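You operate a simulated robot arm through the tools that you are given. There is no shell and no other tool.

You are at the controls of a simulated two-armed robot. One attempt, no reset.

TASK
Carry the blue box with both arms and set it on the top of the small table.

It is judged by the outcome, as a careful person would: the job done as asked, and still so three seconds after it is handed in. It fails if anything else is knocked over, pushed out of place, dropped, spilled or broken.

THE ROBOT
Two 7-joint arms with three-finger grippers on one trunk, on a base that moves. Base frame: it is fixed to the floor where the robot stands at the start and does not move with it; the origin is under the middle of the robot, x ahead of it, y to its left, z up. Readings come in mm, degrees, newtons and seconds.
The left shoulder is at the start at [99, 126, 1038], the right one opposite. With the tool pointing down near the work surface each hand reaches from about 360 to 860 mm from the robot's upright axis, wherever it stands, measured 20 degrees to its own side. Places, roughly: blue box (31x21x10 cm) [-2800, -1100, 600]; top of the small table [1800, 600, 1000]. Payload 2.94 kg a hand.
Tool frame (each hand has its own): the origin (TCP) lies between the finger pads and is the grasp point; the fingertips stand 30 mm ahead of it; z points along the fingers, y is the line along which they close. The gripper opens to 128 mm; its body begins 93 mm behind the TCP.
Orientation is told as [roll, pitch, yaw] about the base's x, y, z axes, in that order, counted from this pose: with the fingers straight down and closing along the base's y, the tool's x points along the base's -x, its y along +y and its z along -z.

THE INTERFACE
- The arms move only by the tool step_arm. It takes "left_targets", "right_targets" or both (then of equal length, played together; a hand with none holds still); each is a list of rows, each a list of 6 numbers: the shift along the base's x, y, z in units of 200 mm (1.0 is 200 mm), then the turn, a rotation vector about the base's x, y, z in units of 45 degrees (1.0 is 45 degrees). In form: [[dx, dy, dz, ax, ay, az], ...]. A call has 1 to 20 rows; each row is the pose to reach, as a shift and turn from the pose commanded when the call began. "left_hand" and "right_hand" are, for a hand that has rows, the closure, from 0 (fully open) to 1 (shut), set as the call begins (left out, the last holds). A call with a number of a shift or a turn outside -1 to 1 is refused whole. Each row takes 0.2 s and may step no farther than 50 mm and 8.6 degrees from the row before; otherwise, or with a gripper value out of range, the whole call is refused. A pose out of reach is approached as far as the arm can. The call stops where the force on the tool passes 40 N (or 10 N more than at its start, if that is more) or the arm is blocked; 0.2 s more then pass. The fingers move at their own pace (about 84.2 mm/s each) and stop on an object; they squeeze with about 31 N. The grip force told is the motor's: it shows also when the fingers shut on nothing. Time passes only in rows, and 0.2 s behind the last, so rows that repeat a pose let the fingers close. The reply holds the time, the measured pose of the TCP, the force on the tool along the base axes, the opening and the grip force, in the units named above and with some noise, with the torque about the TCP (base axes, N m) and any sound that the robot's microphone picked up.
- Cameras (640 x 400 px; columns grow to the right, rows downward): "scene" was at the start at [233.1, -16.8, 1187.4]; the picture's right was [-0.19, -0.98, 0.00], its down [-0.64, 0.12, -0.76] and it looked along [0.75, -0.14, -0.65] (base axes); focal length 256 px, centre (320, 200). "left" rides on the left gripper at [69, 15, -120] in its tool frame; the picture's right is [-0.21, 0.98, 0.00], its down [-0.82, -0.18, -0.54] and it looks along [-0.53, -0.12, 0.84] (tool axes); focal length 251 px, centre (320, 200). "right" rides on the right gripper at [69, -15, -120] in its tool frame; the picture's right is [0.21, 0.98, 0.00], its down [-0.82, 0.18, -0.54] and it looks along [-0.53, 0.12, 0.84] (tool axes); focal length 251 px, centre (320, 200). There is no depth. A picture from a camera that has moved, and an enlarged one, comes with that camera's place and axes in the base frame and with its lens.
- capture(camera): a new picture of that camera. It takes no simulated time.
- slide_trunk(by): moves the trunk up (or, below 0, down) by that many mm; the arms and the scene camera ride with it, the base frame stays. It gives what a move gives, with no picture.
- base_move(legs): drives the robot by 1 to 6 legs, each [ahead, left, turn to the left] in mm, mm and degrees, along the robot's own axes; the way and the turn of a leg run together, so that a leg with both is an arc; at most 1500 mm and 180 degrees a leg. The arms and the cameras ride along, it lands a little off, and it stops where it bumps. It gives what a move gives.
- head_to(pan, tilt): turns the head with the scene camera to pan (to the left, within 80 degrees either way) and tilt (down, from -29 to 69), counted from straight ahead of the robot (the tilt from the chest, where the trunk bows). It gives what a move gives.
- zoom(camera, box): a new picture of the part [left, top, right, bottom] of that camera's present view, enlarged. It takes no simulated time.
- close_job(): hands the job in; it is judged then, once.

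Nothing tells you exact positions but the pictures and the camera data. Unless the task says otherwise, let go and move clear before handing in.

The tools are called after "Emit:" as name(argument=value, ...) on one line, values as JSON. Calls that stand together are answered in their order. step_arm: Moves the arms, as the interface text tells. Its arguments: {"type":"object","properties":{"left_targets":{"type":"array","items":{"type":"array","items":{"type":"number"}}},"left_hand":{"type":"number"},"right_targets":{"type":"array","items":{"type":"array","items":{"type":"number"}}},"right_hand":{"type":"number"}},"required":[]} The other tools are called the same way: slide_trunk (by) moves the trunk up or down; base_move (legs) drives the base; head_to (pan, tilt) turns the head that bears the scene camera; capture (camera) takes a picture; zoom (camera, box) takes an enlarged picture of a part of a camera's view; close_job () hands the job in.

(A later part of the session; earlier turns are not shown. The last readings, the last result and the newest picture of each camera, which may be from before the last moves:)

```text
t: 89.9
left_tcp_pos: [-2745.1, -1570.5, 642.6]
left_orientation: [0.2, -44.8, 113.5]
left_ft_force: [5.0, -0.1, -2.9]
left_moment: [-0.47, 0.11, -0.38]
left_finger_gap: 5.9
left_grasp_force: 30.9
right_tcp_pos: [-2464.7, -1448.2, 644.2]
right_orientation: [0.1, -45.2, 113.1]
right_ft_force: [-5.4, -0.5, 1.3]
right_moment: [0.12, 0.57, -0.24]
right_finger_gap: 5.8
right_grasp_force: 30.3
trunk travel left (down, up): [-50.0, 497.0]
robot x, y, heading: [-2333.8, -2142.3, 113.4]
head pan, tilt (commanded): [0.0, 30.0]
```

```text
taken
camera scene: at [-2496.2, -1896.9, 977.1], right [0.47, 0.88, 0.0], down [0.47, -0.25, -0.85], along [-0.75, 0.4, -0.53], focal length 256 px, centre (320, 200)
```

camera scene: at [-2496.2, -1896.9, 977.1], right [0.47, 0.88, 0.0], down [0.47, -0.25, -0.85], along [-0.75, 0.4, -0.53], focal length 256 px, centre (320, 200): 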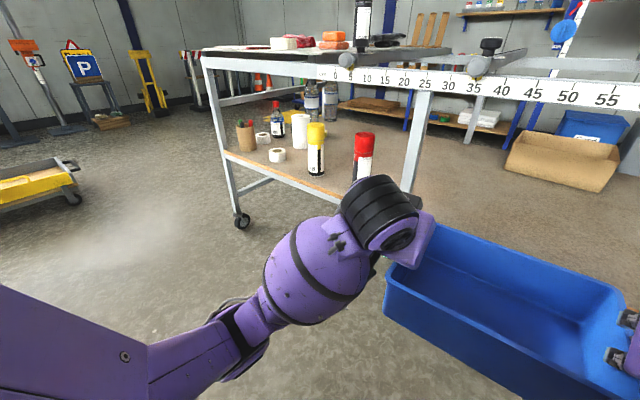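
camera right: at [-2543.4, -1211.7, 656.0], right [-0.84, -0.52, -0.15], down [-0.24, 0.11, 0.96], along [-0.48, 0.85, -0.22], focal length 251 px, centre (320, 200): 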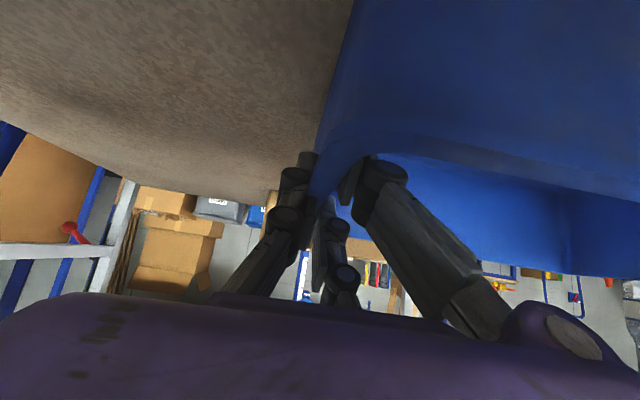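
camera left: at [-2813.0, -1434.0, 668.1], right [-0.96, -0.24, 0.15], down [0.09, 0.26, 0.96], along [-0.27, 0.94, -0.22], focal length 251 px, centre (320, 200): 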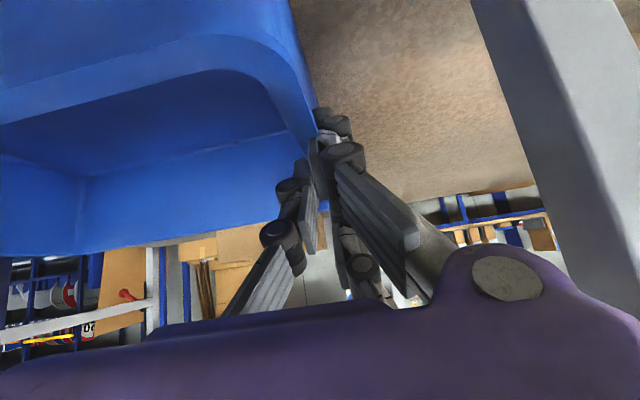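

The head seems blocked at about pan 39°. I'll try moving it back a bit to see whether it is free.

Emit:
head_to(pan=60, tilt=20)

Emit:
capture(camera="scene")

Emit:
capture(camera="left")

Emit:
capture(camera="right")

```text
t: 91.2
left_tcp_pos: [-2745.6, -1570.1, 641.2]
left_orientation: [0.2, -44.8, 113.6]
left_ft_force: [-1.1, -3.1, -2.5]
left_moment: [-0.04, 0.49, -0.36]
left_finger_gap: 6.2
left_grasp_force: 31.0
right_tcp_pos: [-2464.0, -1448.5, 643.0]
right_orientation: [0.0, -45.2, 113.2]
right_ft_force: [0.9, 3.2, 1.8]
right_moment: [-0.35, 0.19, -0.26]
right_finger_gap: 5.9
right_grasp_force: 30.6
trunk travel left (down, up): [-50.0, 497.0]
robot x, y, heading: [-2328.9, -2140.8, 113.2]
head pan, tilt (commanded): [60.0, 20.0]
```

```text
taken
camera scene: at [-2509.6, -1928.2, 996.2], right [0.12, 0.99, 0.0], down [0.34, -0.04, -0.94], along [-0.93, 0.11, -0.34], focal length 256 px, centre (320, 200)
```

scene: 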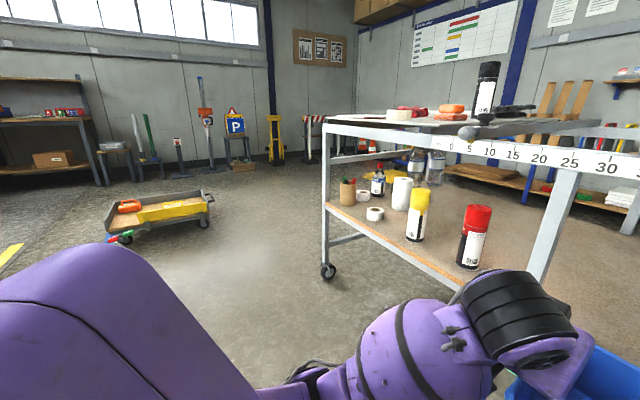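

```text
taken
camera left: at [-2704.7, -1698.8, 680.0], right [-0.96, -0.25, 0.15], down [0.09, 0.26, 0.96], along [-0.28, 0.93, -0.23], focal length 251 px, centre (320, 200)
```

left: 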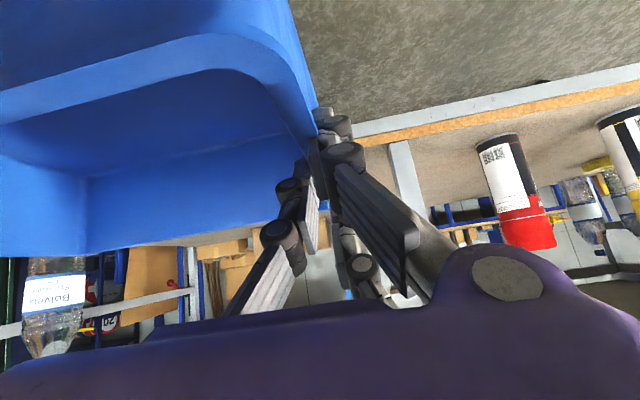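

```text
taken
camera right: at [-2398.2, -1566.5, 679.1], right [-0.84, -0.52, -0.15], down [-0.24, 0.11, 0.96], along [-0.49, 0.84, -0.22], focal length 251 px, centre (320, 200)
```

right: 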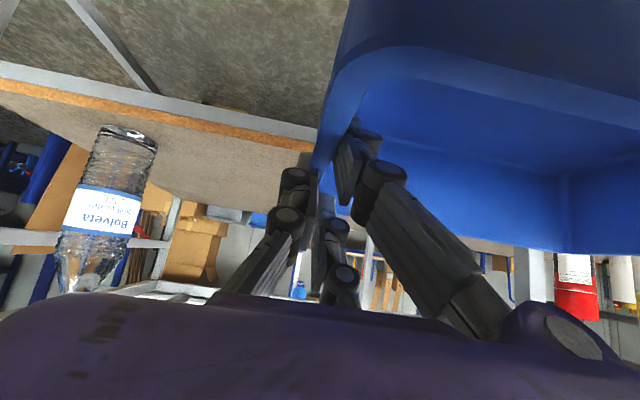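

The head is free here and the tension is gone. I'll try bringing it forward at a shallower tilt.

Emit:
head_to(pan=0, tilt=20)

Emit:
capture(camera="scene")

```text
t: 92.5
left_tcp_pos: [-2745.5, -1570.7, 643.5]
left_orientation: [0.2, -44.8, 113.5]
left_ft_force: [-5.2, -4.0, -3.6]
left_moment: [-0.09, 0.54, -0.31]
left_finger_gap: 6.0
left_grasp_force: 31.2
right_tcp_pos: [-2464.7, -1447.7, 643.2]
right_orientation: [0.0, -45.2, 113.3]
right_ft_force: [4.8, 3.7, 0.2]
right_moment: [-0.23, 0.11, -0.26]
right_finger_gap: 5.8
right_grasp_force: 30.8
trunk travel left (down, up): [-50.0, 497.0]
robot x, y, heading: [-2328.9, -2139.4, 113.3]
head pan, tilt (commanded): [0.0, 20.0]
```

```text
taken
camera scene: at [-2454.1, -1853.6, 996.2], right [0.92, 0.4, 0.0], down [0.14, -0.31, -0.94], along [-0.37, 0.86, -0.34], focal length 256 px, centre (320, 200)
```

scene: 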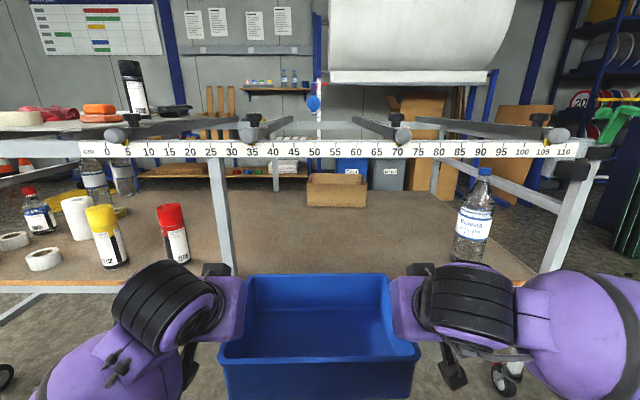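

The view straight ahead shows the tray clear of the bench by ~140 mm. I'll turn right in place to face out of the aisle and look ahead.

Emit:
base_move(legs=[[0, 0, -90.5]])

Emit:
capture(camera="scene")

Emit:
head_to(pan=-45, tilt=20)

Emit:
capture(camera="scene")

```text
t: 96.2
left_tcp_pos: [-1806.4, -1662.6, 639.9]
left_orientation: [1.0, -44.4, 29.9]
left_ft_force: [-3.1, 2.0, -3.7]
left_moment: [0.56, -0.11, -0.38]
left_finger_gap: 5.9
left_grasp_force: 31.2
right_tcp_pos: [-1653.7, -1927.3, 642.1]
right_orientation: [0.4, -44.9, 29.5]
right_ft_force: [4.7, -1.9, 0.8]
right_moment: [-0.02, 0.43, -0.32]
right_finger_gap: 5.8
right_grasp_force: 30.9
trunk travel left (down, up): [-50.0, 497.0]
robot x, y, heading: [-2331.0, -2144.0, 29.4]
head pan, tilt (commanded): [0.0, 20.0]
stopped in leg 1: the robot was blocked; the commanded pose is now the measured one
```

```text
taken
camera scene: at [-2050.7, -1987.2, 995.7], right [0.49, -0.87, 0.0], down [-0.3, -0.17, -0.94], along [0.82, 0.47, -0.34], focal length 256 px, centre (320, 200)
```

scene: 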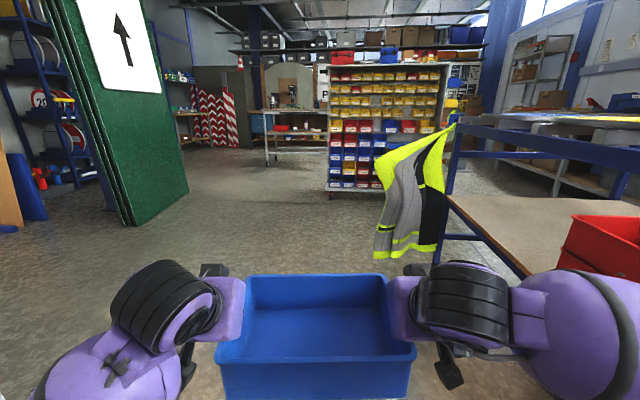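

```text
t: 97.3
left_tcp_pos: [-1806.8, -1661.8, 640.5]
left_orientation: [0.9, -44.5, 30.1]
left_ft_force: [-5.6, 4.6, -3.8]
left_moment: [0.22, 0.63, -0.34]
left_finger_gap: 5.9
left_grasp_force: 31.1
right_tcp_pos: [-1653.0, -1926.3, 641.9]
right_orientation: [0.2, -45.1, 29.6]
right_ft_force: [4.9, -4.6, 0.2]
right_moment: [0.33, -0.26, -0.3]
right_finger_gap: 6.6
right_grasp_force: 31.1
trunk travel left (down, up): [-50.0, 497.0]
robot x, y, heading: [-2330.6, -2141.5, 29.5]
head pan, tilt (commanded): [-45.0, 20.0]
```

```text
taken
camera scene: at [-2041.7, -2057.6, 995.4], right [-0.26, -0.96, 0.0], down [-0.33, 0.09, -0.94], along [0.91, -0.25, -0.34], focal length 256 px, centre (320, 200)
```

scene: 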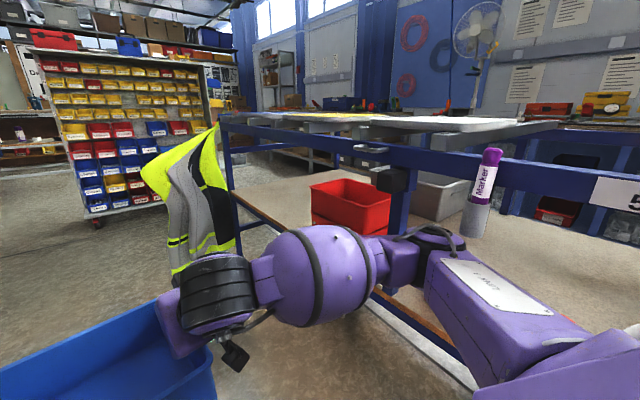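

The turn was blocked at heading 29°: my right elbow is up against the blue table. I'll zoom in on the contact before backing off.

Emit:
zoom(camera="scene", box=[300, 120, 620, 320])

Emit:
base_move(legs=[[0, 0, 8]])

Emit:
zoom(camera="scene", box=[300, 120, 620, 320])

```text
2.00 times, centred on (460, 220) of scene
camera zoom: at [-2041.7, -2057.6, 995.4], right [-0.26, -0.96, 0.0], down [-0.33, 0.09, -0.94], along [0.91, -0.25, -0.34], focal length 512 px, centre (40, 160)
```

zoom: 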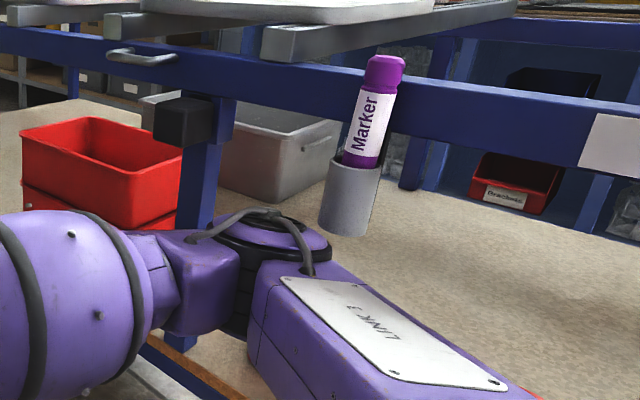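

```text
t: 98.3
left_tcp_pos: [-1878.5, -1594.9, 642.5]
left_orientation: [0.6, -44.5, 37.9]
left_ft_force: [-2.3, -0.8, -3.0]
left_moment: [0.29, 0.21, -0.36]
left_finger_gap: 6.0
left_grasp_force: 31.8
right_tcp_pos: [-1689.5, -1836.0, 642.7]
right_orientation: [0.1, -45.2, 37.5]
right_ft_force: [1.7, 0.8, 0.9]
right_moment: [0.21, 0.22, -0.24]
right_finger_gap: 6.2
right_grasp_force: 30.8
trunk travel left (down, up): [-50.0, 497.0]
robot x, y, heading: [-2326.2, -2140.5, 37.3]
head pan, tilt (commanded): [-45.0, 20.0]
```

```text
2.00 times, centred on (460, 220) of scene
camera zoom: at [-2058.6, -2019.0, 996.2], right [-0.13, -0.99, 0.0], down [-0.34, 0.04, -0.94], along [0.93, -0.12, -0.34], focal length 512 px, centre (40, 160)
```

zoom: 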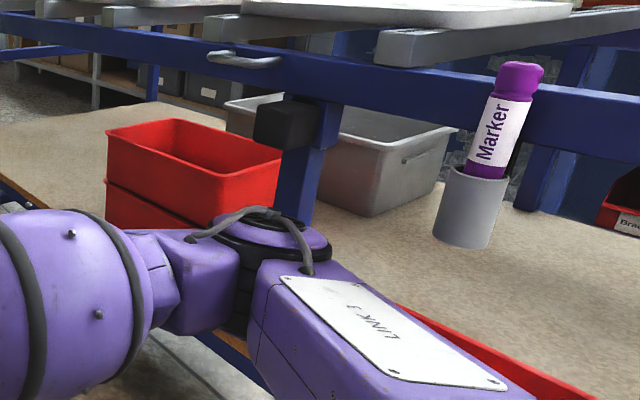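

The elbow is free again after turning back 8°, and the table's items look undisturbed. I'll shift 150 mm toward the bench to gain room on the blue-table side, then check both sides.

Emit:
base_move(legs=[[38, 145, 0]])

Emit:
capture(camera="scene")

Emit:
head_to(pan=60, tilt=20)

Emit:
capture(camera="scene")

```text
t: 100.3
left_tcp_pos: [-1938.8, -1454.8, 640.7]
left_orientation: [0.6, -44.7, 38.2]
left_ft_force: [-1.1, -0.5, -3.0]
left_moment: [0.02, 0.56, -0.32]
left_finger_gap: 6.3
left_grasp_force: 30.7
right_tcp_pos: [-1750.2, -1694.3, 642.7]
right_orientation: [0.2, -45.3, 37.8]
right_ft_force: [1.6, 1.4, 0.6]
right_moment: [0.48, -0.13, -0.26]
right_finger_gap: 6.1
right_grasp_force: 31.6
trunk travel left (down, up): [-50.0, 497.0]
robot x, y, heading: [-2386.3, -2004.9, 37.5]
head pan, tilt (commanded): [-45.0, 20.0]
```

```text
taken
camera scene: at [-2117.6, -1879.1, 996.2], right [-0.13, -0.99, 0.0], down [-0.34, 0.04, -0.94], along [0.93, -0.12, -0.34], focal length 256 px, centre (320, 200)
```

scene: 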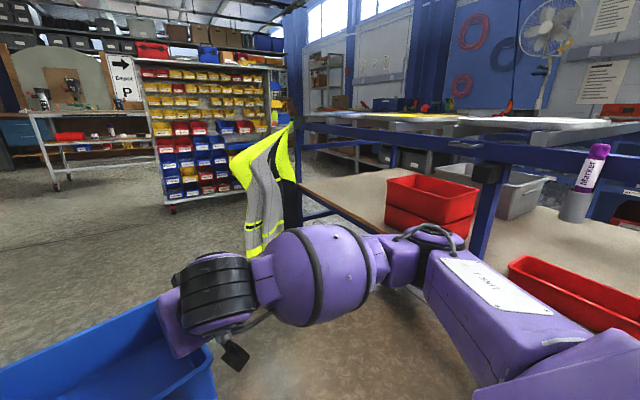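

```text
t: 102.1
left_tcp_pos: [-1939.7, -1453.4, 641.8]
left_orientation: [0.7, -44.5, 38.2]
left_ft_force: [-0.7, -1.1, -2.7]
left_moment: [-0.02, 0.46, -0.31]
left_finger_gap: 5.9
left_grasp_force: 31.1
right_tcp_pos: [-1750.2, -1694.6, 642.5]
right_orientation: [0.3, -45.3, 37.8]
right_ft_force: [1.1, 0.5, 0.4]
right_moment: [0.42, -0.1, -0.18]
right_finger_gap: 6.0
right_grasp_force: 31.1
trunk travel left (down, up): [-50.0, 497.0]
robot x, y, heading: [-2391.2, -2004.9, 37.7]
head pan, tilt (commanded): [60.0, 20.0]
```

```text
taken
camera scene: at [-2222.5, -1775.2, 996.2], right [0.99, 0.13, 0.0], down [0.05, -0.34, -0.94], along [-0.13, 0.93, -0.34], focal length 256 px, centre (320, 200)
```

scene: 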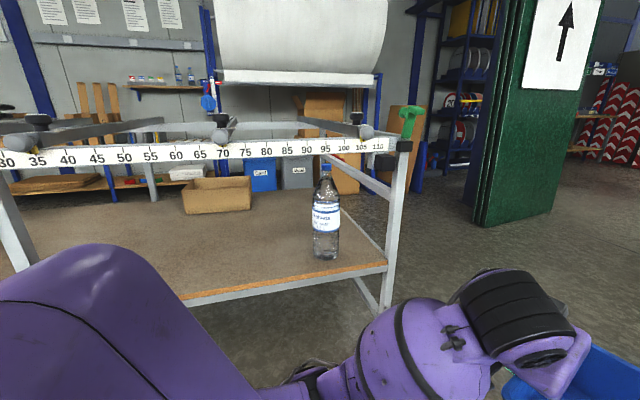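

Both sides are clear now; the bench leg and the vest are the things to avoid. I'll drive along the aisle past the bench corner, then out to open floor in two legs.

Emit:
base_move(legs=[[724, -194, 0]])

Emit:
head_to(pan=0, tilt=15)

Emit:
capture(camera="scene")

```text
t: 106.2
left_tcp_pos: [-1223.2, -1158.4, 642.4]
left_orientation: [0.7, -44.6, 37.6]
left_ft_force: [-1.6, -0.7, -3.9]
left_moment: [0.19, 0.22, -0.31]
left_finger_gap: 5.9
left_grasp_force: 31.2
right_tcp_pos: [-1036.9, -1400.9, 643.5]
right_orientation: [0.1, -45.2, 37.4]
right_ft_force: [1.3, 0.8, 0.5]
right_moment: [0.24, 0.11, -0.21]
right_finger_gap: 6.2
right_grasp_force: 30.8
trunk travel left (down, up): [-50.0, 497.0]
robot x, y, heading: [-1676.3, -1704.5, 37.0]
head pan, tilt (commanded): [60.0, 20.0]
```

```text
t: 107.5
left_tcp_pos: [-1223.6, -1159.0, 640.7]
left_orientation: [0.6, -44.5, 37.7]
left_ft_force: [-1.4, -1.2, -2.9]
left_moment: [0.04, 0.4, -0.32]
left_finger_gap: 5.7
left_grasp_force: 31.2
right_tcp_pos: [-1037.7, -1400.3, 643.6]
right_orientation: [0.2, -45.2, 37.4]
right_ft_force: [0.5, 1.8, -0.1]
right_moment: [0.34, -0.08, -0.16]
right_finger_gap: 6.3
right_grasp_force: 30.5
trunk travel left (down, up): [-50.0, 497.0]
robot x, y, heading: [-1679.1, -1702.5, 37.4]
head pan, tilt (commanded): [0.0, 15.0]
```

```text
taken
camera scene: at [-1424.0, -1512.2, 1004.3], right [0.61, -0.79, 0.0], down [-0.21, -0.16, -0.97], along [0.77, 0.59, -0.26], focal length 256 px, centre (320, 200)
```

scene: 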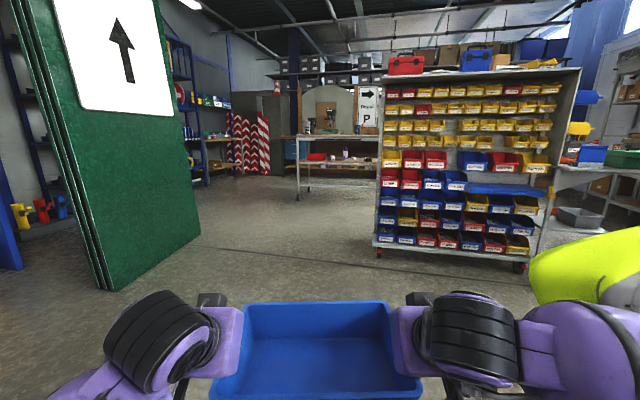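

The way is open: the cart of bins is to the right, the board to the left, and the destination table straight beyond. I'll drive out to open floor and on to about my starting place.

Emit:
base_move(legs=[[1045, 86, 0]])

Emit:
base_move(legs=[[1270, 265, 0]])

Emit:
capture(camera="scene")

```text
t: 112.9
left_tcp_pos: [-459.9, -471.2, 641.6]
left_orientation: [0.6, -44.4, 37.6]
left_ft_force: [-1.2, -1.3, -3.3]
left_moment: [0.14, 0.25, -0.37]
left_finger_gap: 6.1
left_grasp_force: 31.2
right_tcp_pos: [-273.2, -714.2, 645.0]
right_orientation: [0.2, -45.3, 37.3]
right_ft_force: [1.0, 1.0, 0.8]
right_moment: [0.18, 0.08, -0.21]
right_finger_gap: 5.9
right_grasp_force: 31.2
trunk travel left (down, up): [-50.0, 497.0]
robot x, y, heading: [-916.2, -1020.1, 36.9]
head pan, tilt (commanded): [0.0, 15.0]
```

```text
t: 119.5
left_tcp_pos: [412.2, 527.0, 641.3]
left_orientation: [0.8, -44.5, 37.5]
left_ft_force: [-0.1, -1.1, -2.5]
left_moment: [0.15, 0.23, -0.3]
left_finger_gap: 6.3
left_grasp_force: 30.5
right_tcp_pos: [598.9, 284.4, 643.4]
right_orientation: [0.2, -45.2, 37.2]
right_ft_force: [0.9, 1.4, -0.4]
right_moment: [0.22, 0.03, -0.17]
right_finger_gap: 6.2
right_grasp_force: 31.1
trunk travel left (down, up): [-50.0, 497.0]
robot x, y, heading: [-39.5, -19.8, 37.2]
head pan, tilt (commanded): [0.0, 15.0]
```

```text
taken
camera scene: at [211.6, 172.6, 1004.3], right [0.61, -0.8, 0.0], down [-0.21, -0.16, -0.97], along [0.77, 0.58, -0.26], focal length 256 px, centre (320, 200)
```

scene: 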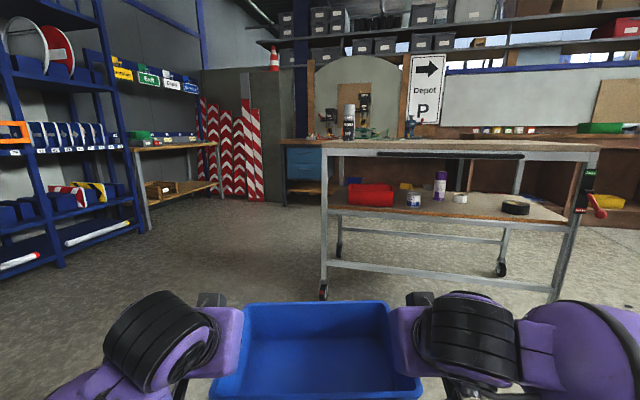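

I'm back near the start with the tray secure, and the destination table is ahead: top at z≈928, front edge from about [1350, 1010] to [1818, -93]. I'll raise the trunk so the tray is above the table top and I can look down on it.

Emit:
slide_trunk(by=450)

Emit:
head_to(pan=0, tilt=20)

Emit:
capture(camera="scene")

Emit:
zoom(camera="scene", box=[300, 110, 620, 310])

```text
refused: 450 is not a number from -400 to 400
```

```text
t: 120.2
left_tcp_pos: [413.0, 526.8, 643.0]
left_orientation: [0.9, -44.5, 37.7]
left_ft_force: [-0.5, -0.6, -2.5]
left_moment: [0.2, 0.06, -0.29]
left_finger_gap: 5.8
left_grasp_force: 30.1
right_tcp_pos: [599.0, 283.9, 644.0]
right_orientation: [0.2, -45.2, 37.2]
right_ft_force: [0.9, 1.6, 0.5]
right_moment: [0.07, 0.2, -0.17]
right_finger_gap: 6.0
right_grasp_force: 30.6
trunk travel left (down, up): [-50.0, 497.0]
robot x, y, heading: [-44.5, -16.4, 37.2]
head pan, tilt (commanded): [0.0, 20.0]
```

```text
taken
camera scene: at [211.3, 172.4, 996.2], right [0.61, -0.8, 0.0], down [-0.27, -0.21, -0.94], along [0.75, 0.57, -0.34], focal length 256 px, centre (320, 200)
```

scene: 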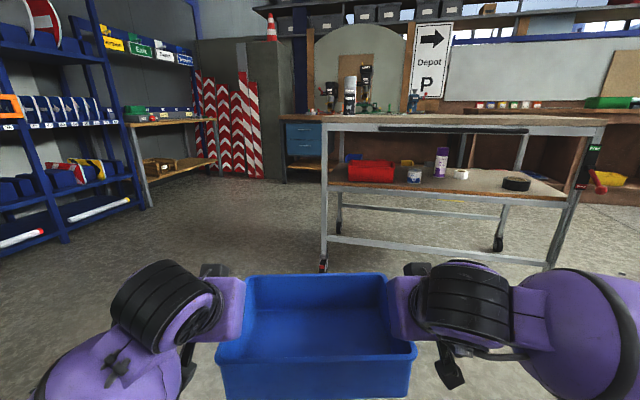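

```text
2.00 times, centred on (460, 210) of scene
camera zoom: at [211.3, 172.4, 996.2], right [0.61, -0.8, 0.0], down [-0.27, -0.21, -0.94], along [0.75, 0.57, -0.34], focal length 512 px, centre (40, 180)
```

zoom: 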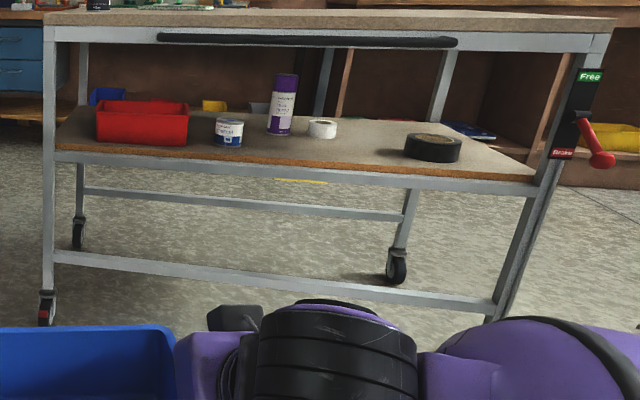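

The table is a wheeled trolley with a black handle on this side, so I must not bump it. I'll raise the trunk by the allowed 400 mm and look at its top.

Emit:
slide_trunk(by=400)

Emit:
capture(camera="scene")

Emit:
zoom(camera="scene", box=[300, 130, 620, 330])

```text
t: 124.0
left_tcp_pos: [412.4, 527.2, 1041.3]
left_orientation: [0.8, -44.4, 37.6]
left_ft_force: [-1.1, -0.4, -1.5]
left_moment: [0.23, 0.08, -0.28]
left_finger_gap: 6.3
left_grasp_force: 31.2
right_tcp_pos: [597.9, 283.8, 1043.1]
right_orientation: [0.2, -45.3, 37.3]
right_ft_force: [0.6, 1.9, 1.1]
right_moment: [0.13, 0.19, -0.14]
right_finger_gap: 6.2
right_grasp_force: 30.4
trunk travel left (down, up): [-450.0, 97.0]
robot x, y, heading: [-42.6, -17.9, 37.2]
head pan, tilt (commanded): [0.0, 20.0]
```

```text
taken
camera scene: at [106.1, 92.4, 1425.2], right [0.61, -0.8, 0.0], down [-0.27, -0.21, -0.94], along [0.75, 0.57, -0.34], focal length 256 px, centre (320, 200)
```

scene: 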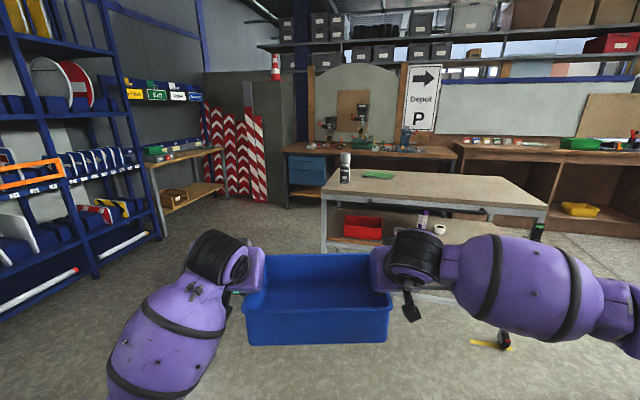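

```text
2.00 times, centred on (460, 230) of scene
camera zoom: at [106.1, 92.4, 1425.2], right [0.61, -0.8, 0.0], down [-0.27, -0.21, -0.94], along [0.75, 0.57, -0.34], focal length 512 px, centre (40, 140)
```

zoom: 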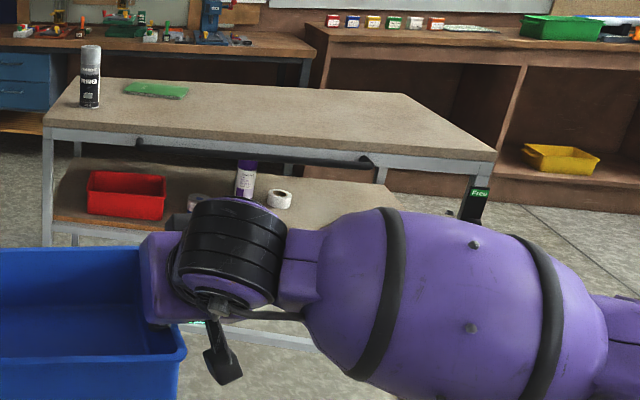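

I can see the whole table top: a spray can and a green cloth at the back left, the rest empty. I'll zoom in on its corners to measure height and edge.

Emit:
zoom(camera="scene", box=[310, 150, 390, 200])

Emit:
zoom(camera="scene", box=[480, 170, 560, 220])

Emit:
zoom(camera="scene", box=[380, 150, 540, 250])

```text
8.00 times, centred on (350, 175) of scene
camera zoom: at [106.1, 92.4, 1425.2], right [0.61, -0.8, 0.0], down [-0.27, -0.21, -0.94], along [0.75, 0.57, -0.34], focal length 2049 px, centre (80, 400)
```

zoom: 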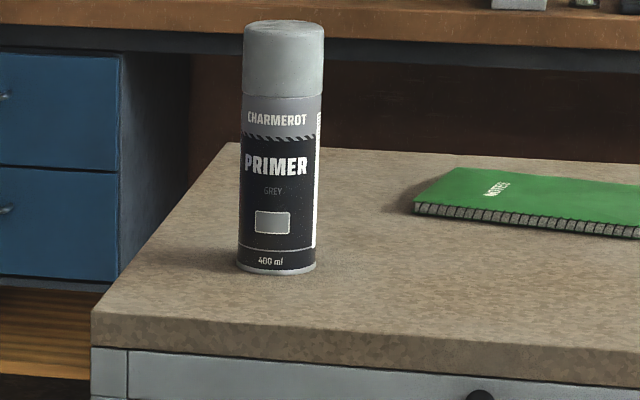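

```text
8.00 times, centred on (520, 195) of scene
camera zoom: at [106.1, 92.4, 1425.2], right [0.61, -0.8, 0.0], down [-0.27, -0.21, -0.94], along [0.75, 0.57, -0.34], focal length 2049 px, centre (-1280, 240)
```

zoom: 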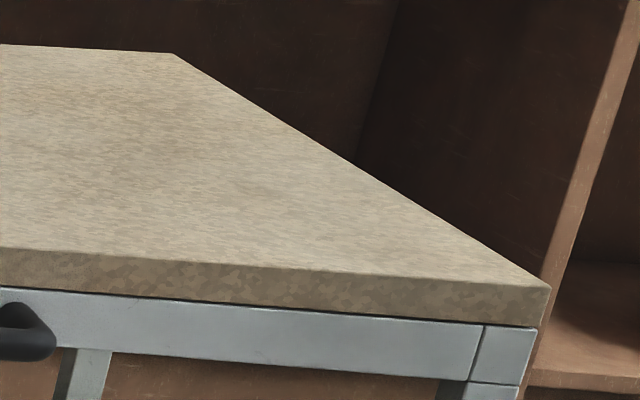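

```text
4.00 times, centred on (460, 200) of scene
camera zoom: at [106.1, 92.4, 1425.2], right [0.61, -0.8, 0.0], down [-0.27, -0.21, -0.94], along [0.75, 0.57, -0.34], focal length 1024 px, centre (-240, 200)
```

zoom: 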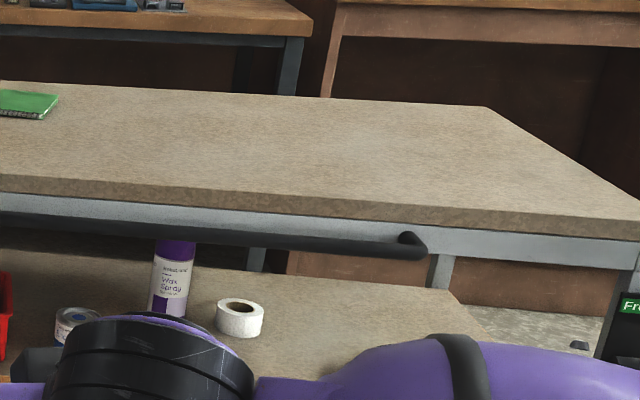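

By its 2:1 outline the top is about 1.2×0.6 m at z≈947; the can and notebook sit at the back left, so the front middle is free. I'll raise the tray fully, turn square to the table (heading 23°) and drive to a standoff.

Emit:
slide_trunk(by=97)

Emit:
base_move(legs=[[0, 0, -14.2], [400, 0, 0]])

Emit:
head_to(pan=0, tilt=25)

Emit:
capture(camera="scene")

```text
t: 125.3
left_tcp_pos: [411.6, 527.0, 1134.7]
left_orientation: [0.9, -44.4, 37.7]
left_ft_force: [-1.5, -1.3, -4.3]
left_moment: [0.19, 0.18, -0.31]
left_finger_gap: 6.1
left_grasp_force: 30.6
right_tcp_pos: [599.4, 284.5, 1137.4]
right_orientation: [0.2, -45.0, 37.2]
right_ft_force: [0.7, 1.8, -0.7]
right_moment: [0.16, 0.12, -0.16]
right_finger_gap: 5.9
right_grasp_force: 31.5
trunk travel left (down, up): [-547.0, 0.0]
robot x, y, heading: [-37.3, -18.6, 37.2]
head pan, tilt (commanded): [0.0, 20.0]
```

```text
t: 128.7
left_tcp_pos: [897.6, 554.3, 1139.4]
left_orientation: [0.7, -44.6, 23.4]
left_ft_force: [-2.1, 0.0, -2.1]
left_moment: [0.2, 0.18, -0.29]
left_finger_gap: 6.0
left_grasp_force: 30.8
right_tcp_pos: [1019.5, 275.8, 1142.2]
right_orientation: [0.2, -45.3, 23.1]
right_ft_force: [0.9, 0.6, -0.1]
right_moment: [0.24, 0.05, -0.14]
right_finger_gap: 5.7
right_grasp_force: 30.9
trunk travel left (down, up): [-547.0, 0.0]
robot x, y, heading: [320.8, 135.5, 23.0]
head pan, tilt (commanded): [0.0, 20.0]
```

```text
t: 129.3
left_tcp_pos: [898.0, 554.8, 1137.4]
left_orientation: [0.8, -44.4, 23.5]
left_ft_force: [-0.9, 0.8, -2.2]
left_moment: [0.26, 0.02, -0.26]
left_finger_gap: 6.0
left_grasp_force: 30.7
right_tcp_pos: [1020.3, 275.2, 1140.5]
right_orientation: [0.2, -45.2, 23.0]
right_ft_force: [2.1, -0.2, 0.6]
right_moment: [0.11, 0.18, -0.13]
right_finger_gap: 6.1
right_grasp_force: 31.3
trunk travel left (down, up): [-547.0, 0.0]
robot x, y, heading: [319.8, 137.7, 22.9]
head pan, tilt (commanded): [0.0, 25.0]
```

```text
taken
camera scene: at [412.1, 173.4, 1525.6], right [0.39, -0.92, 0.0], down [-0.39, -0.17, -0.91], along [0.83, 0.36, -0.42], focal length 256 px, centre (320, 200)
```

scene: 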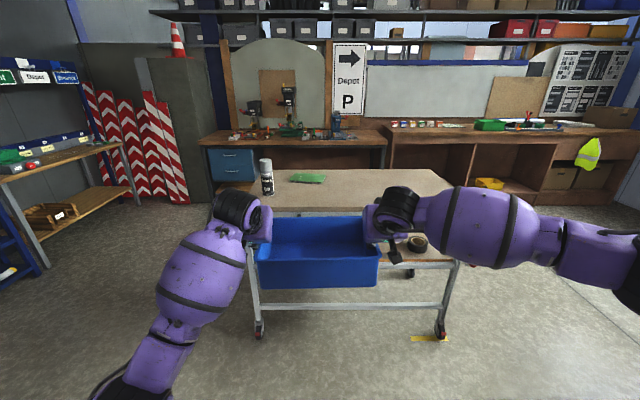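

Now I'm square to the table with the tray in front of it, about 100 mm above the top level. I'll zoom in to measure the front edge relative to the tray.

Emit:
zoom(camera="scene", box=[200, 150, 500, 337])

Emit:
zoom(camera="scene", box=[400, 160, 496, 220])

Emit:
capture(camera="left")

Emit:
capture(camera="right")

```text
2.13 times, centred on (350, 244) of scene
camera zoom: at [412.1, 173.4, 1525.6], right [0.39, -0.92, 0.0], down [-0.39, -0.17, -0.91], along [0.83, 0.36, -0.42], focal length 546 px, centre (256, 107)
```

zoom: 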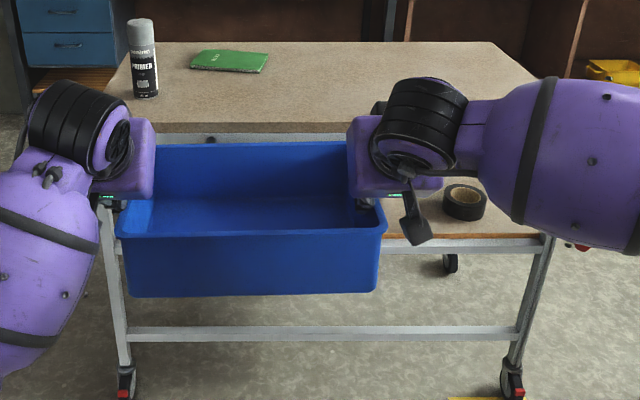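

```text
6.67 times, centred on (448, 190) of scene
camera zoom: at [412.1, 173.4, 1525.6], right [0.39, -0.92, 0.0], down [-0.39, -0.17, -0.91], along [0.83, 0.36, -0.42], focal length 1707 px, centre (-533, 267)
```

zoom: 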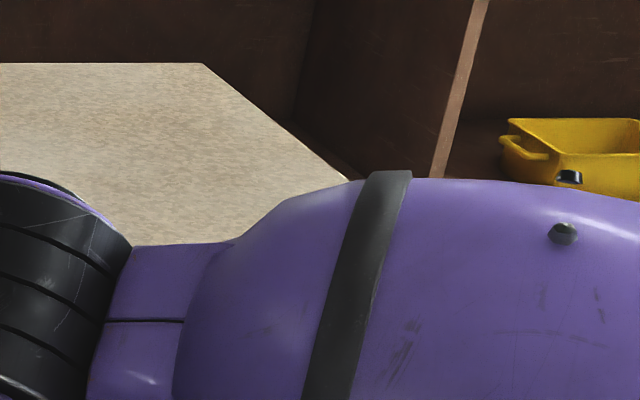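

```text
taken
camera left: at [770.7, 514.8, 1176.0], right [-0.26, 0.95, 0.16], down [0.27, -0.09, 0.96], along [0.93, 0.29, -0.23], focal length 251 px, centre (320, 200)
```

left: 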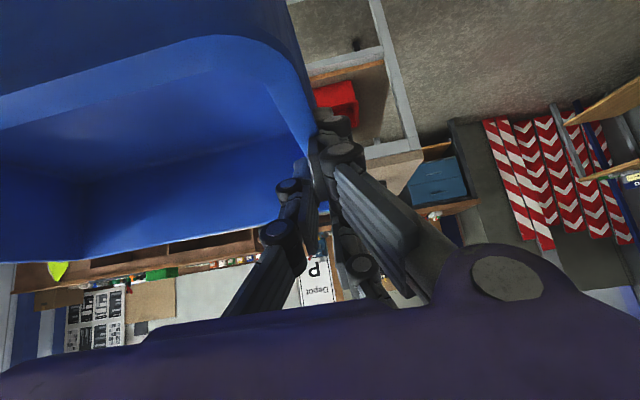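

```text
taken
camera right: at [902.7, 206.9, 1176.6], right [-0.52, 0.84, -0.15], down [0.11, 0.24, 0.96], along [0.84, 0.49, -0.22], focal length 251 px, centre (320, 200)
```

right: 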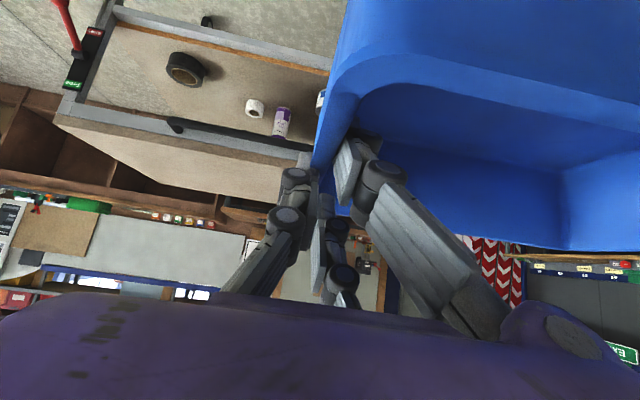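

The tray is level and stable; its rim now sits about 6–10 mm below the grasp points, so its bottom is at z≈1037, roughly 88 mm above the table top. I'll move diagonally forward-right so the tray lines up with the free front-middle area, stopping short of the table.

Emit:
base_move(legs=[[430, -235, 0]])

Emit:
capture(camera="scene")

Emit:
capture(camera="right")

```text
t: 132.2
left_tcp_pos: [1384.5, 518.8, 1139.7]
left_orientation: [0.7, -44.7, 24.3]
left_ft_force: [-2.2, 0.2, -2.3]
left_moment: [0.25, 0.07, -0.26]
left_finger_gap: 6.1
left_grasp_force: 30.6
right_tcp_pos: [1510.7, 240.4, 1141.7]
right_orientation: [0.2, -45.3, 23.8]
right_ft_force: [2.1, 0.1, 0.3]
right_moment: [0.12, 0.13, -0.15]
right_finger_gap: 5.9
right_grasp_force: 31.5
trunk travel left (down, up): [-547.0, 0.0]
robot x, y, heading: [817.2, 93.3, 24.1]
head pan, tilt (commanded): [0.0, 25.0]
```

```text
taken
camera scene: at [903.9, 130.3, 1525.7], right [0.4, -0.91, 0.0], down [-0.39, -0.17, -0.91], along [0.83, 0.37, -0.42], focal length 256 px, centre (320, 200)
```

scene: 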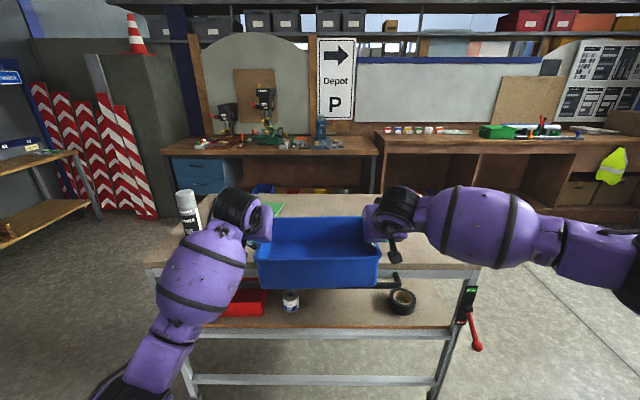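

```text
taken
camera right: at [1394.3, 169.9, 1177.1], right [-0.53, 0.83, -0.15], down [0.11, 0.24, 0.96], along [0.84, 0.5, -0.22], focal length 251 px, centre (320, 200)
```

right: 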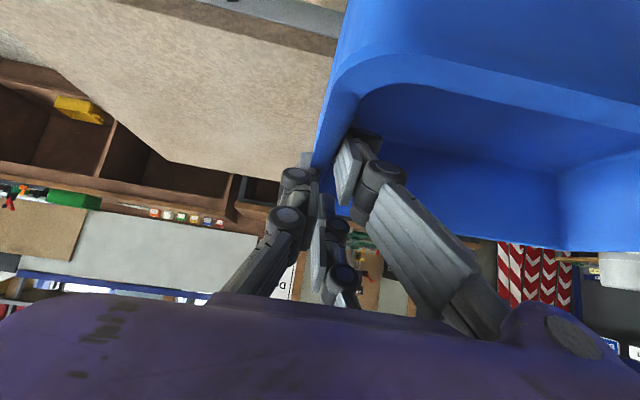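

The tray lines up with the free middle of the table; it needs about 260 mm more. I'll correct the heading by 1° and go 150 mm first, then look again.

Emit:
base_move(legs=[[0, 0, -1.1], [150, 0, 0]])

Emit:
capture(camera="scene")

Emit:
zoom(camera="scene", box=[140, 180, 500, 400])

Emit:
capture(camera="left")

```text
t: 133.9
left_tcp_pos: [1528.7, 562.0, 1139.5]
left_orientation: [0.8, -44.6, 23.0]
left_ft_force: [-2.4, 0.0, -2.5]
left_moment: [0.06, 0.35, -0.29]
left_finger_gap: 6.2
left_grasp_force: 30.8
right_tcp_pos: [1648.2, 281.0, 1141.7]
right_orientation: [0.3, -45.3, 22.6]
right_ft_force: [1.4, 1.5, 0.9]
right_moment: [0.25, -0.19, -0.16]
right_finger_gap: 6.0
right_grasp_force: 31.2
trunk travel left (down, up): [-547.0, 0.0]
robot x, y, heading: [954.4, 148.6, 22.7]
head pan, tilt (commanded): [0.0, 25.0]
```

```text
taken
camera scene: at [1038.5, 184.4, 1525.9], right [0.39, -0.92, 0.0], down [-0.39, -0.16, -0.91], along [0.84, 0.35, -0.42], focal length 256 px, centre (320, 200)
```

scene: 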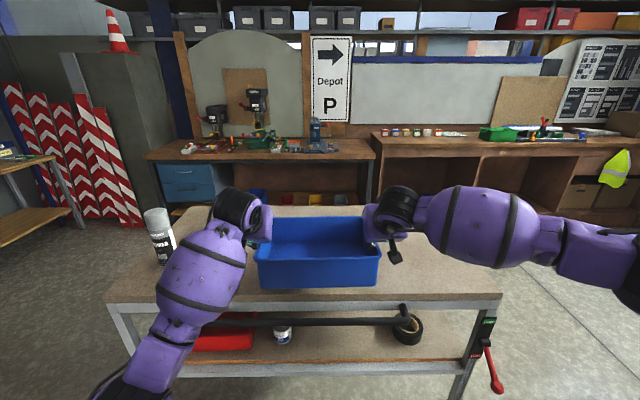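

```text
1.78 times, centred on (320, 290) of scene
camera zoom: at [1038.5, 184.4, 1525.9], right [0.39, -0.92, 0.0], down [-0.39, -0.16, -0.91], along [0.84, 0.35, -0.42], focal length 455 px, centre (320, 40)
```

zoom: 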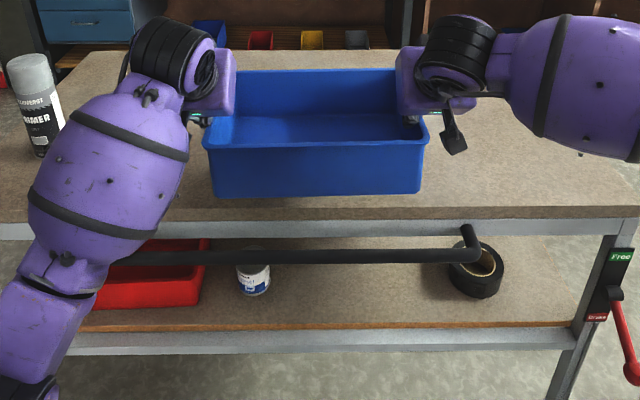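

```text
taken
camera left: at [1400.3, 523.4, 1177.4], right [-0.25, 0.96, 0.16], down [0.26, -0.09, 0.96], along [0.93, 0.28, -0.23], focal length 251 px, centre (320, 200)
```

left: 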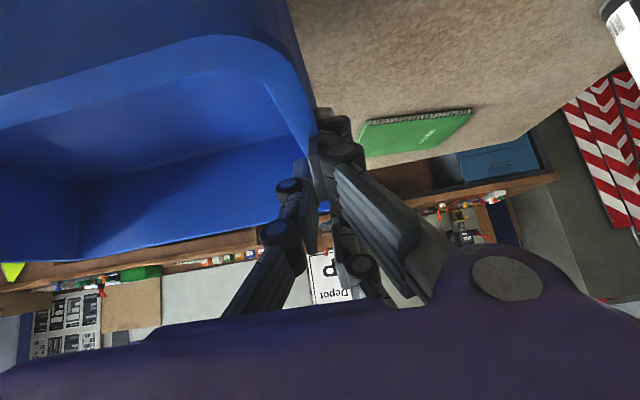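

Everything is clear: the can is ~140 mm beyond my left arm and the tray hangs just over the front edge. I'll go the last 120 mm forward.

Emit:
base_move(legs=[[120, 0, 0]])

Emit:
capture(camera="scene")

Emit:
zoom(camera="scene", box=[160, 180, 480, 380])

Emit:
capture(camera="right")

```text
t: 135.2
left_tcp_pos: [1640.0, 610.6, 1138.8]
left_orientation: [0.8, -44.6, 23.1]
left_ft_force: [-2.4, -0.4, -3.0]
left_moment: [0.06, 0.31, -0.26]
left_finger_gap: 6.0
left_grasp_force: 31.1
right_tcp_pos: [1759.0, 329.4, 1142.8]
right_orientation: [0.1, -45.2, 22.7]
right_ft_force: [1.1, -0.8, -0.4]
right_moment: [0.24, -0.13, -0.14]
right_finger_gap: 6.3
right_grasp_force: 31.6
trunk travel left (down, up): [-547.0, 0.0]
robot x, y, heading: [1067.5, 195.0, 22.8]
head pan, tilt (commanded): [0.0, 25.0]
```

```text
taken
camera scene: at [1150.7, 231.5, 1525.8], right [0.39, -0.92, 0.0], down [-0.39, -0.16, -0.91], along [0.84, 0.35, -0.42], focal length 256 px, centre (320, 200)
```

scene: 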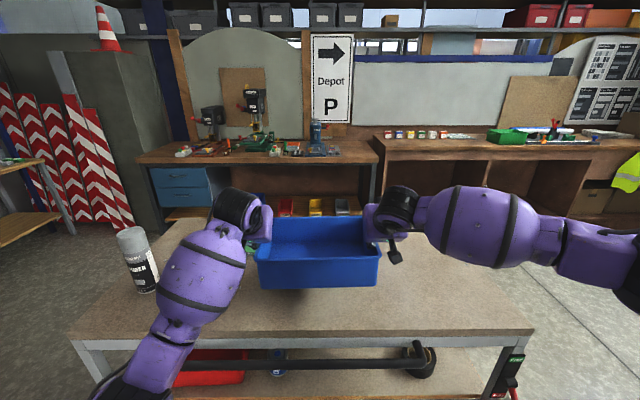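

```text
2.00 times, centred on (320, 280) of scene
camera zoom: at [1150.7, 231.5, 1525.8], right [0.39, -0.92, 0.0], down [-0.39, -0.16, -0.91], along [0.84, 0.35, -0.42], focal length 512 px, centre (320, 40)
```

zoom: 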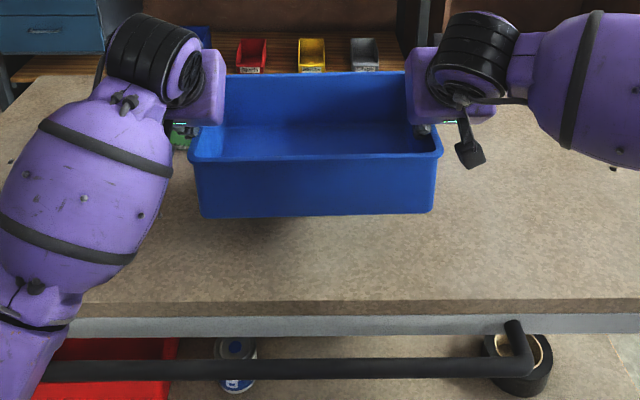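

```text
taken
camera right: at [1642.0, 262.2, 1177.9], right [-0.52, 0.84, -0.15], down [0.11, 0.24, 0.96], along [0.85, 0.48, -0.22], focal length 251 px, centre (320, 200)
```

right: 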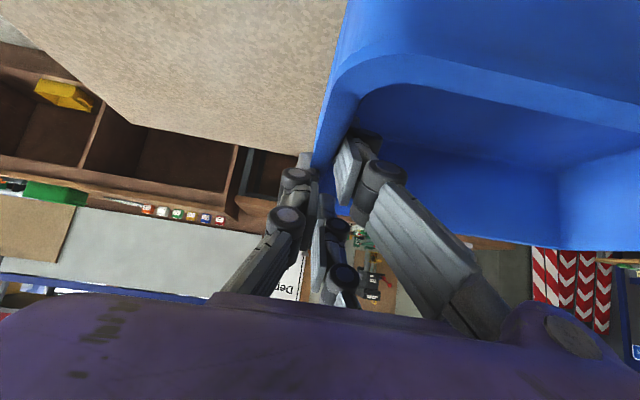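

The tray is fully over the table top, front face about 55 mm inside the edge. I'll lower the trunk 65 mm and check the gap.

Emit:
slide_trunk(by=-60)

Emit:
capture(camera="scene")

Emit:
zoom(camera="scene", box=[160, 200, 480, 400])

Emit:
capture(camera="left")

```text
t: 136.2
left_tcp_pos: [1639.7, 610.6, 1079.6]
left_orientation: [0.8, -44.7, 23.1]
left_ft_force: [-0.8, 0.0, -0.2]
left_moment: [0.09, 0.23, -0.25]
left_finger_gap: 6.0
left_grasp_force: 31.3
right_tcp_pos: [1760.0, 329.9, 1083.6]
right_orientation: [0.2, -45.5, 22.6]
right_ft_force: [1.6, -0.1, -0.2]
right_moment: [0.17, -0.01, -0.12]
right_finger_gap: 6.2
right_grasp_force: 30.8
trunk travel left (down, up): [-487.0, 60.0]
robot x, y, heading: [1063.7, 196.1, 22.6]
head pan, tilt (commanded): [0.0, 25.0]
```

```text
taken
camera scene: at [1212.4, 257.4, 1461.6], right [0.39, -0.92, 0.0], down [-0.39, -0.16, -0.91], along [0.84, 0.35, -0.42], focal length 256 px, centre (320, 200)
```

scene: 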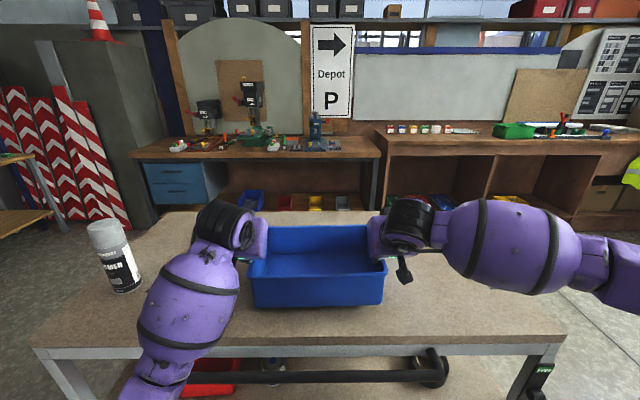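

```text
2.00 times, centred on (320, 300) of scene
camera zoom: at [1212.4, 257.4, 1461.6], right [0.39, -0.92, 0.0], down [-0.39, -0.16, -0.91], along [0.84, 0.35, -0.42], focal length 512 px, centre (320, 0)
```

zoom: 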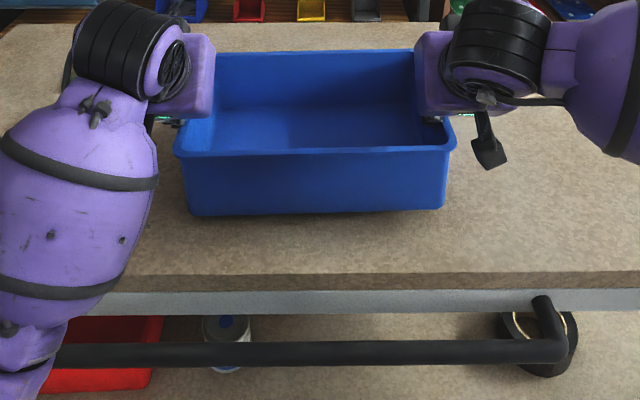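

```text
taken
camera left: at [1512.2, 571.3, 1117.7], right [-0.25, 0.95, 0.16], down [0.26, -0.09, 0.96], along [0.93, 0.28, -0.23], focal length 251 px, centre (320, 200)
```

left: 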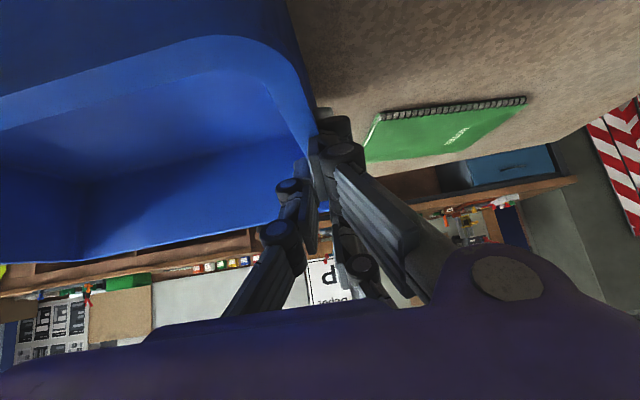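

The tray is about 25–30 mm above the top. I'll lower both hands together in small steps, watching the force.

Emit:
step_arm(left_targets=[[0, 0, -0.015, 0, 0, 0], [0, 0, -0.03, 0, 0, 0], [0, 0, -0.045, 0, 0, 0], [0, 0, -0.06, 0, 0, 0], [0, 0, -0.075, 0, 0, 0], [0, 0, -0.09, 0, 0, 0], [0, 0, -0.1, 0, 0, 0]], right_targets=[[0, 0, -0.016, 0, 0, 0], [0, 0, -0.033, 0, 0, 0], [0, 0, -0.05, 0, 0, 0], [0, 0, -0.067, 0, 0, 0], [0, 0, -0.083, 0, 0, 0], [0, 0, -0.1, 0, 0, 0], [0, 0, -0.11, 0, 0, 0]])

Emit:
zoom(camera="scene", box=[220, 220, 420, 345])

```text
t: 137.8
left_tcp_pos: [1639.6, 611.0, 1060.0]
left_orientation: [0.7, -44.7, 23.1]
left_ft_force: [-2.9, -0.5, 5.2]
left_moment: [0.25, 0.47, -0.3]
left_finger_gap: 6.1
left_grasp_force: 30.8
right_tcp_pos: [1761.2, 330.6, 1061.9]
right_orientation: [0.3, -45.4, 22.7]
right_ft_force: [0.9, 1.4, 0.4]
right_moment: [0.69, -0.79, -0.15]
right_finger_gap: 5.8
right_grasp_force: 31.0
trunk travel left (down, up): [-487.0, 60.0]
robot x, y, heading: [1066.5, 198.5, 22.8]
head pan, tilt (commanded): [0.0, 25.0]
```

```text
3.20 times, centred on (320, 282) of scene
camera zoom: at [1211.8, 257.3, 1461.7], right [0.39, -0.92, 0.0], down [-0.39, -0.16, -0.91], along [0.84, 0.35, -0.42], focal length 820 px, centre (320, -64)
```

zoom: 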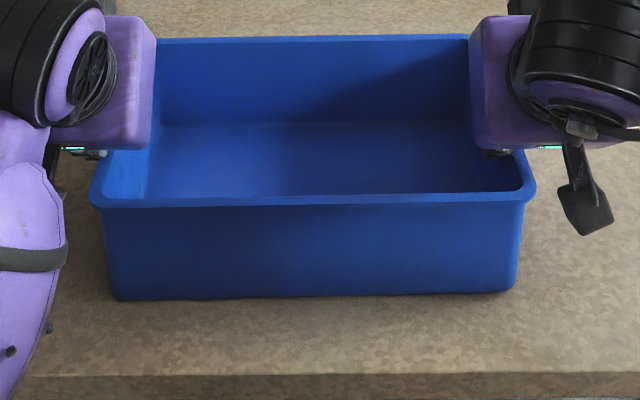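

The left side begins to take contact (about +5 N). I'll lower the right side a little more, and the left slightly.

Emit:
step_arm(left_targets=[[0, 0, -0.004, 0, 0, 0], [0, 0, -0.008, 0, 0, 0], [0, 0, -0.01, 0, 0, 0]], right_targets=[[0, 0, -0.008, 0, 0, 0], [0, 0, -0.016, 0, 0, 0], [0, 0, -0.022, 0, 0, 0]])

Emit:
zoom(camera="scene", box=[220, 220, 420, 345])

```text
t: 138.6
left_tcp_pos: [1638.6, 610.7, 1059.4]
left_orientation: [0.8, -44.9, 23.1]
left_ft_force: [4.2, 5.0, 12.7]
left_moment: [0.55, -0.22, -0.33]
left_finger_gap: 5.6
left_grasp_force: 31.0
right_tcp_pos: [1760.0, 329.2, 1060.7]
right_orientation: [0.2, -45.7, 22.6]
right_ft_force: [3.7, -1.7, 20.6]
right_moment: [0.04, 0.47, -0.15]
right_finger_gap: 5.8
right_grasp_force: 31.0
trunk travel left (down, up): [-487.0, 60.0]
robot x, y, heading: [1062.2, 198.0, 22.8]
head pan, tilt (commanded): [0.0, 25.0]
```

```text
3.20 times, centred on (320, 282) of scene
camera zoom: at [1210.4, 256.4, 1462.2], right [0.39, -0.92, 0.0], down [-0.39, -0.16, -0.91], along [0.84, 0.35, -0.42], focal length 820 px, centre (320, -64)
```

zoom: 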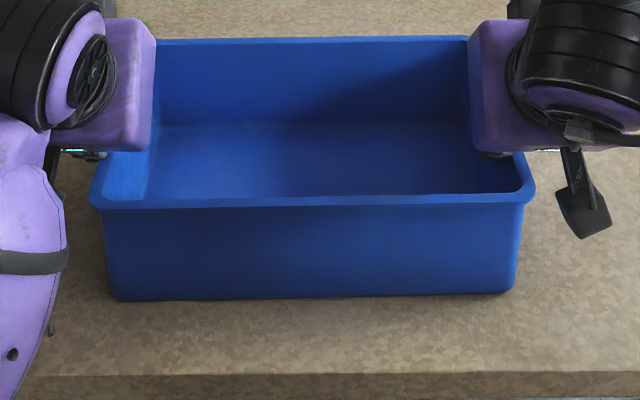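

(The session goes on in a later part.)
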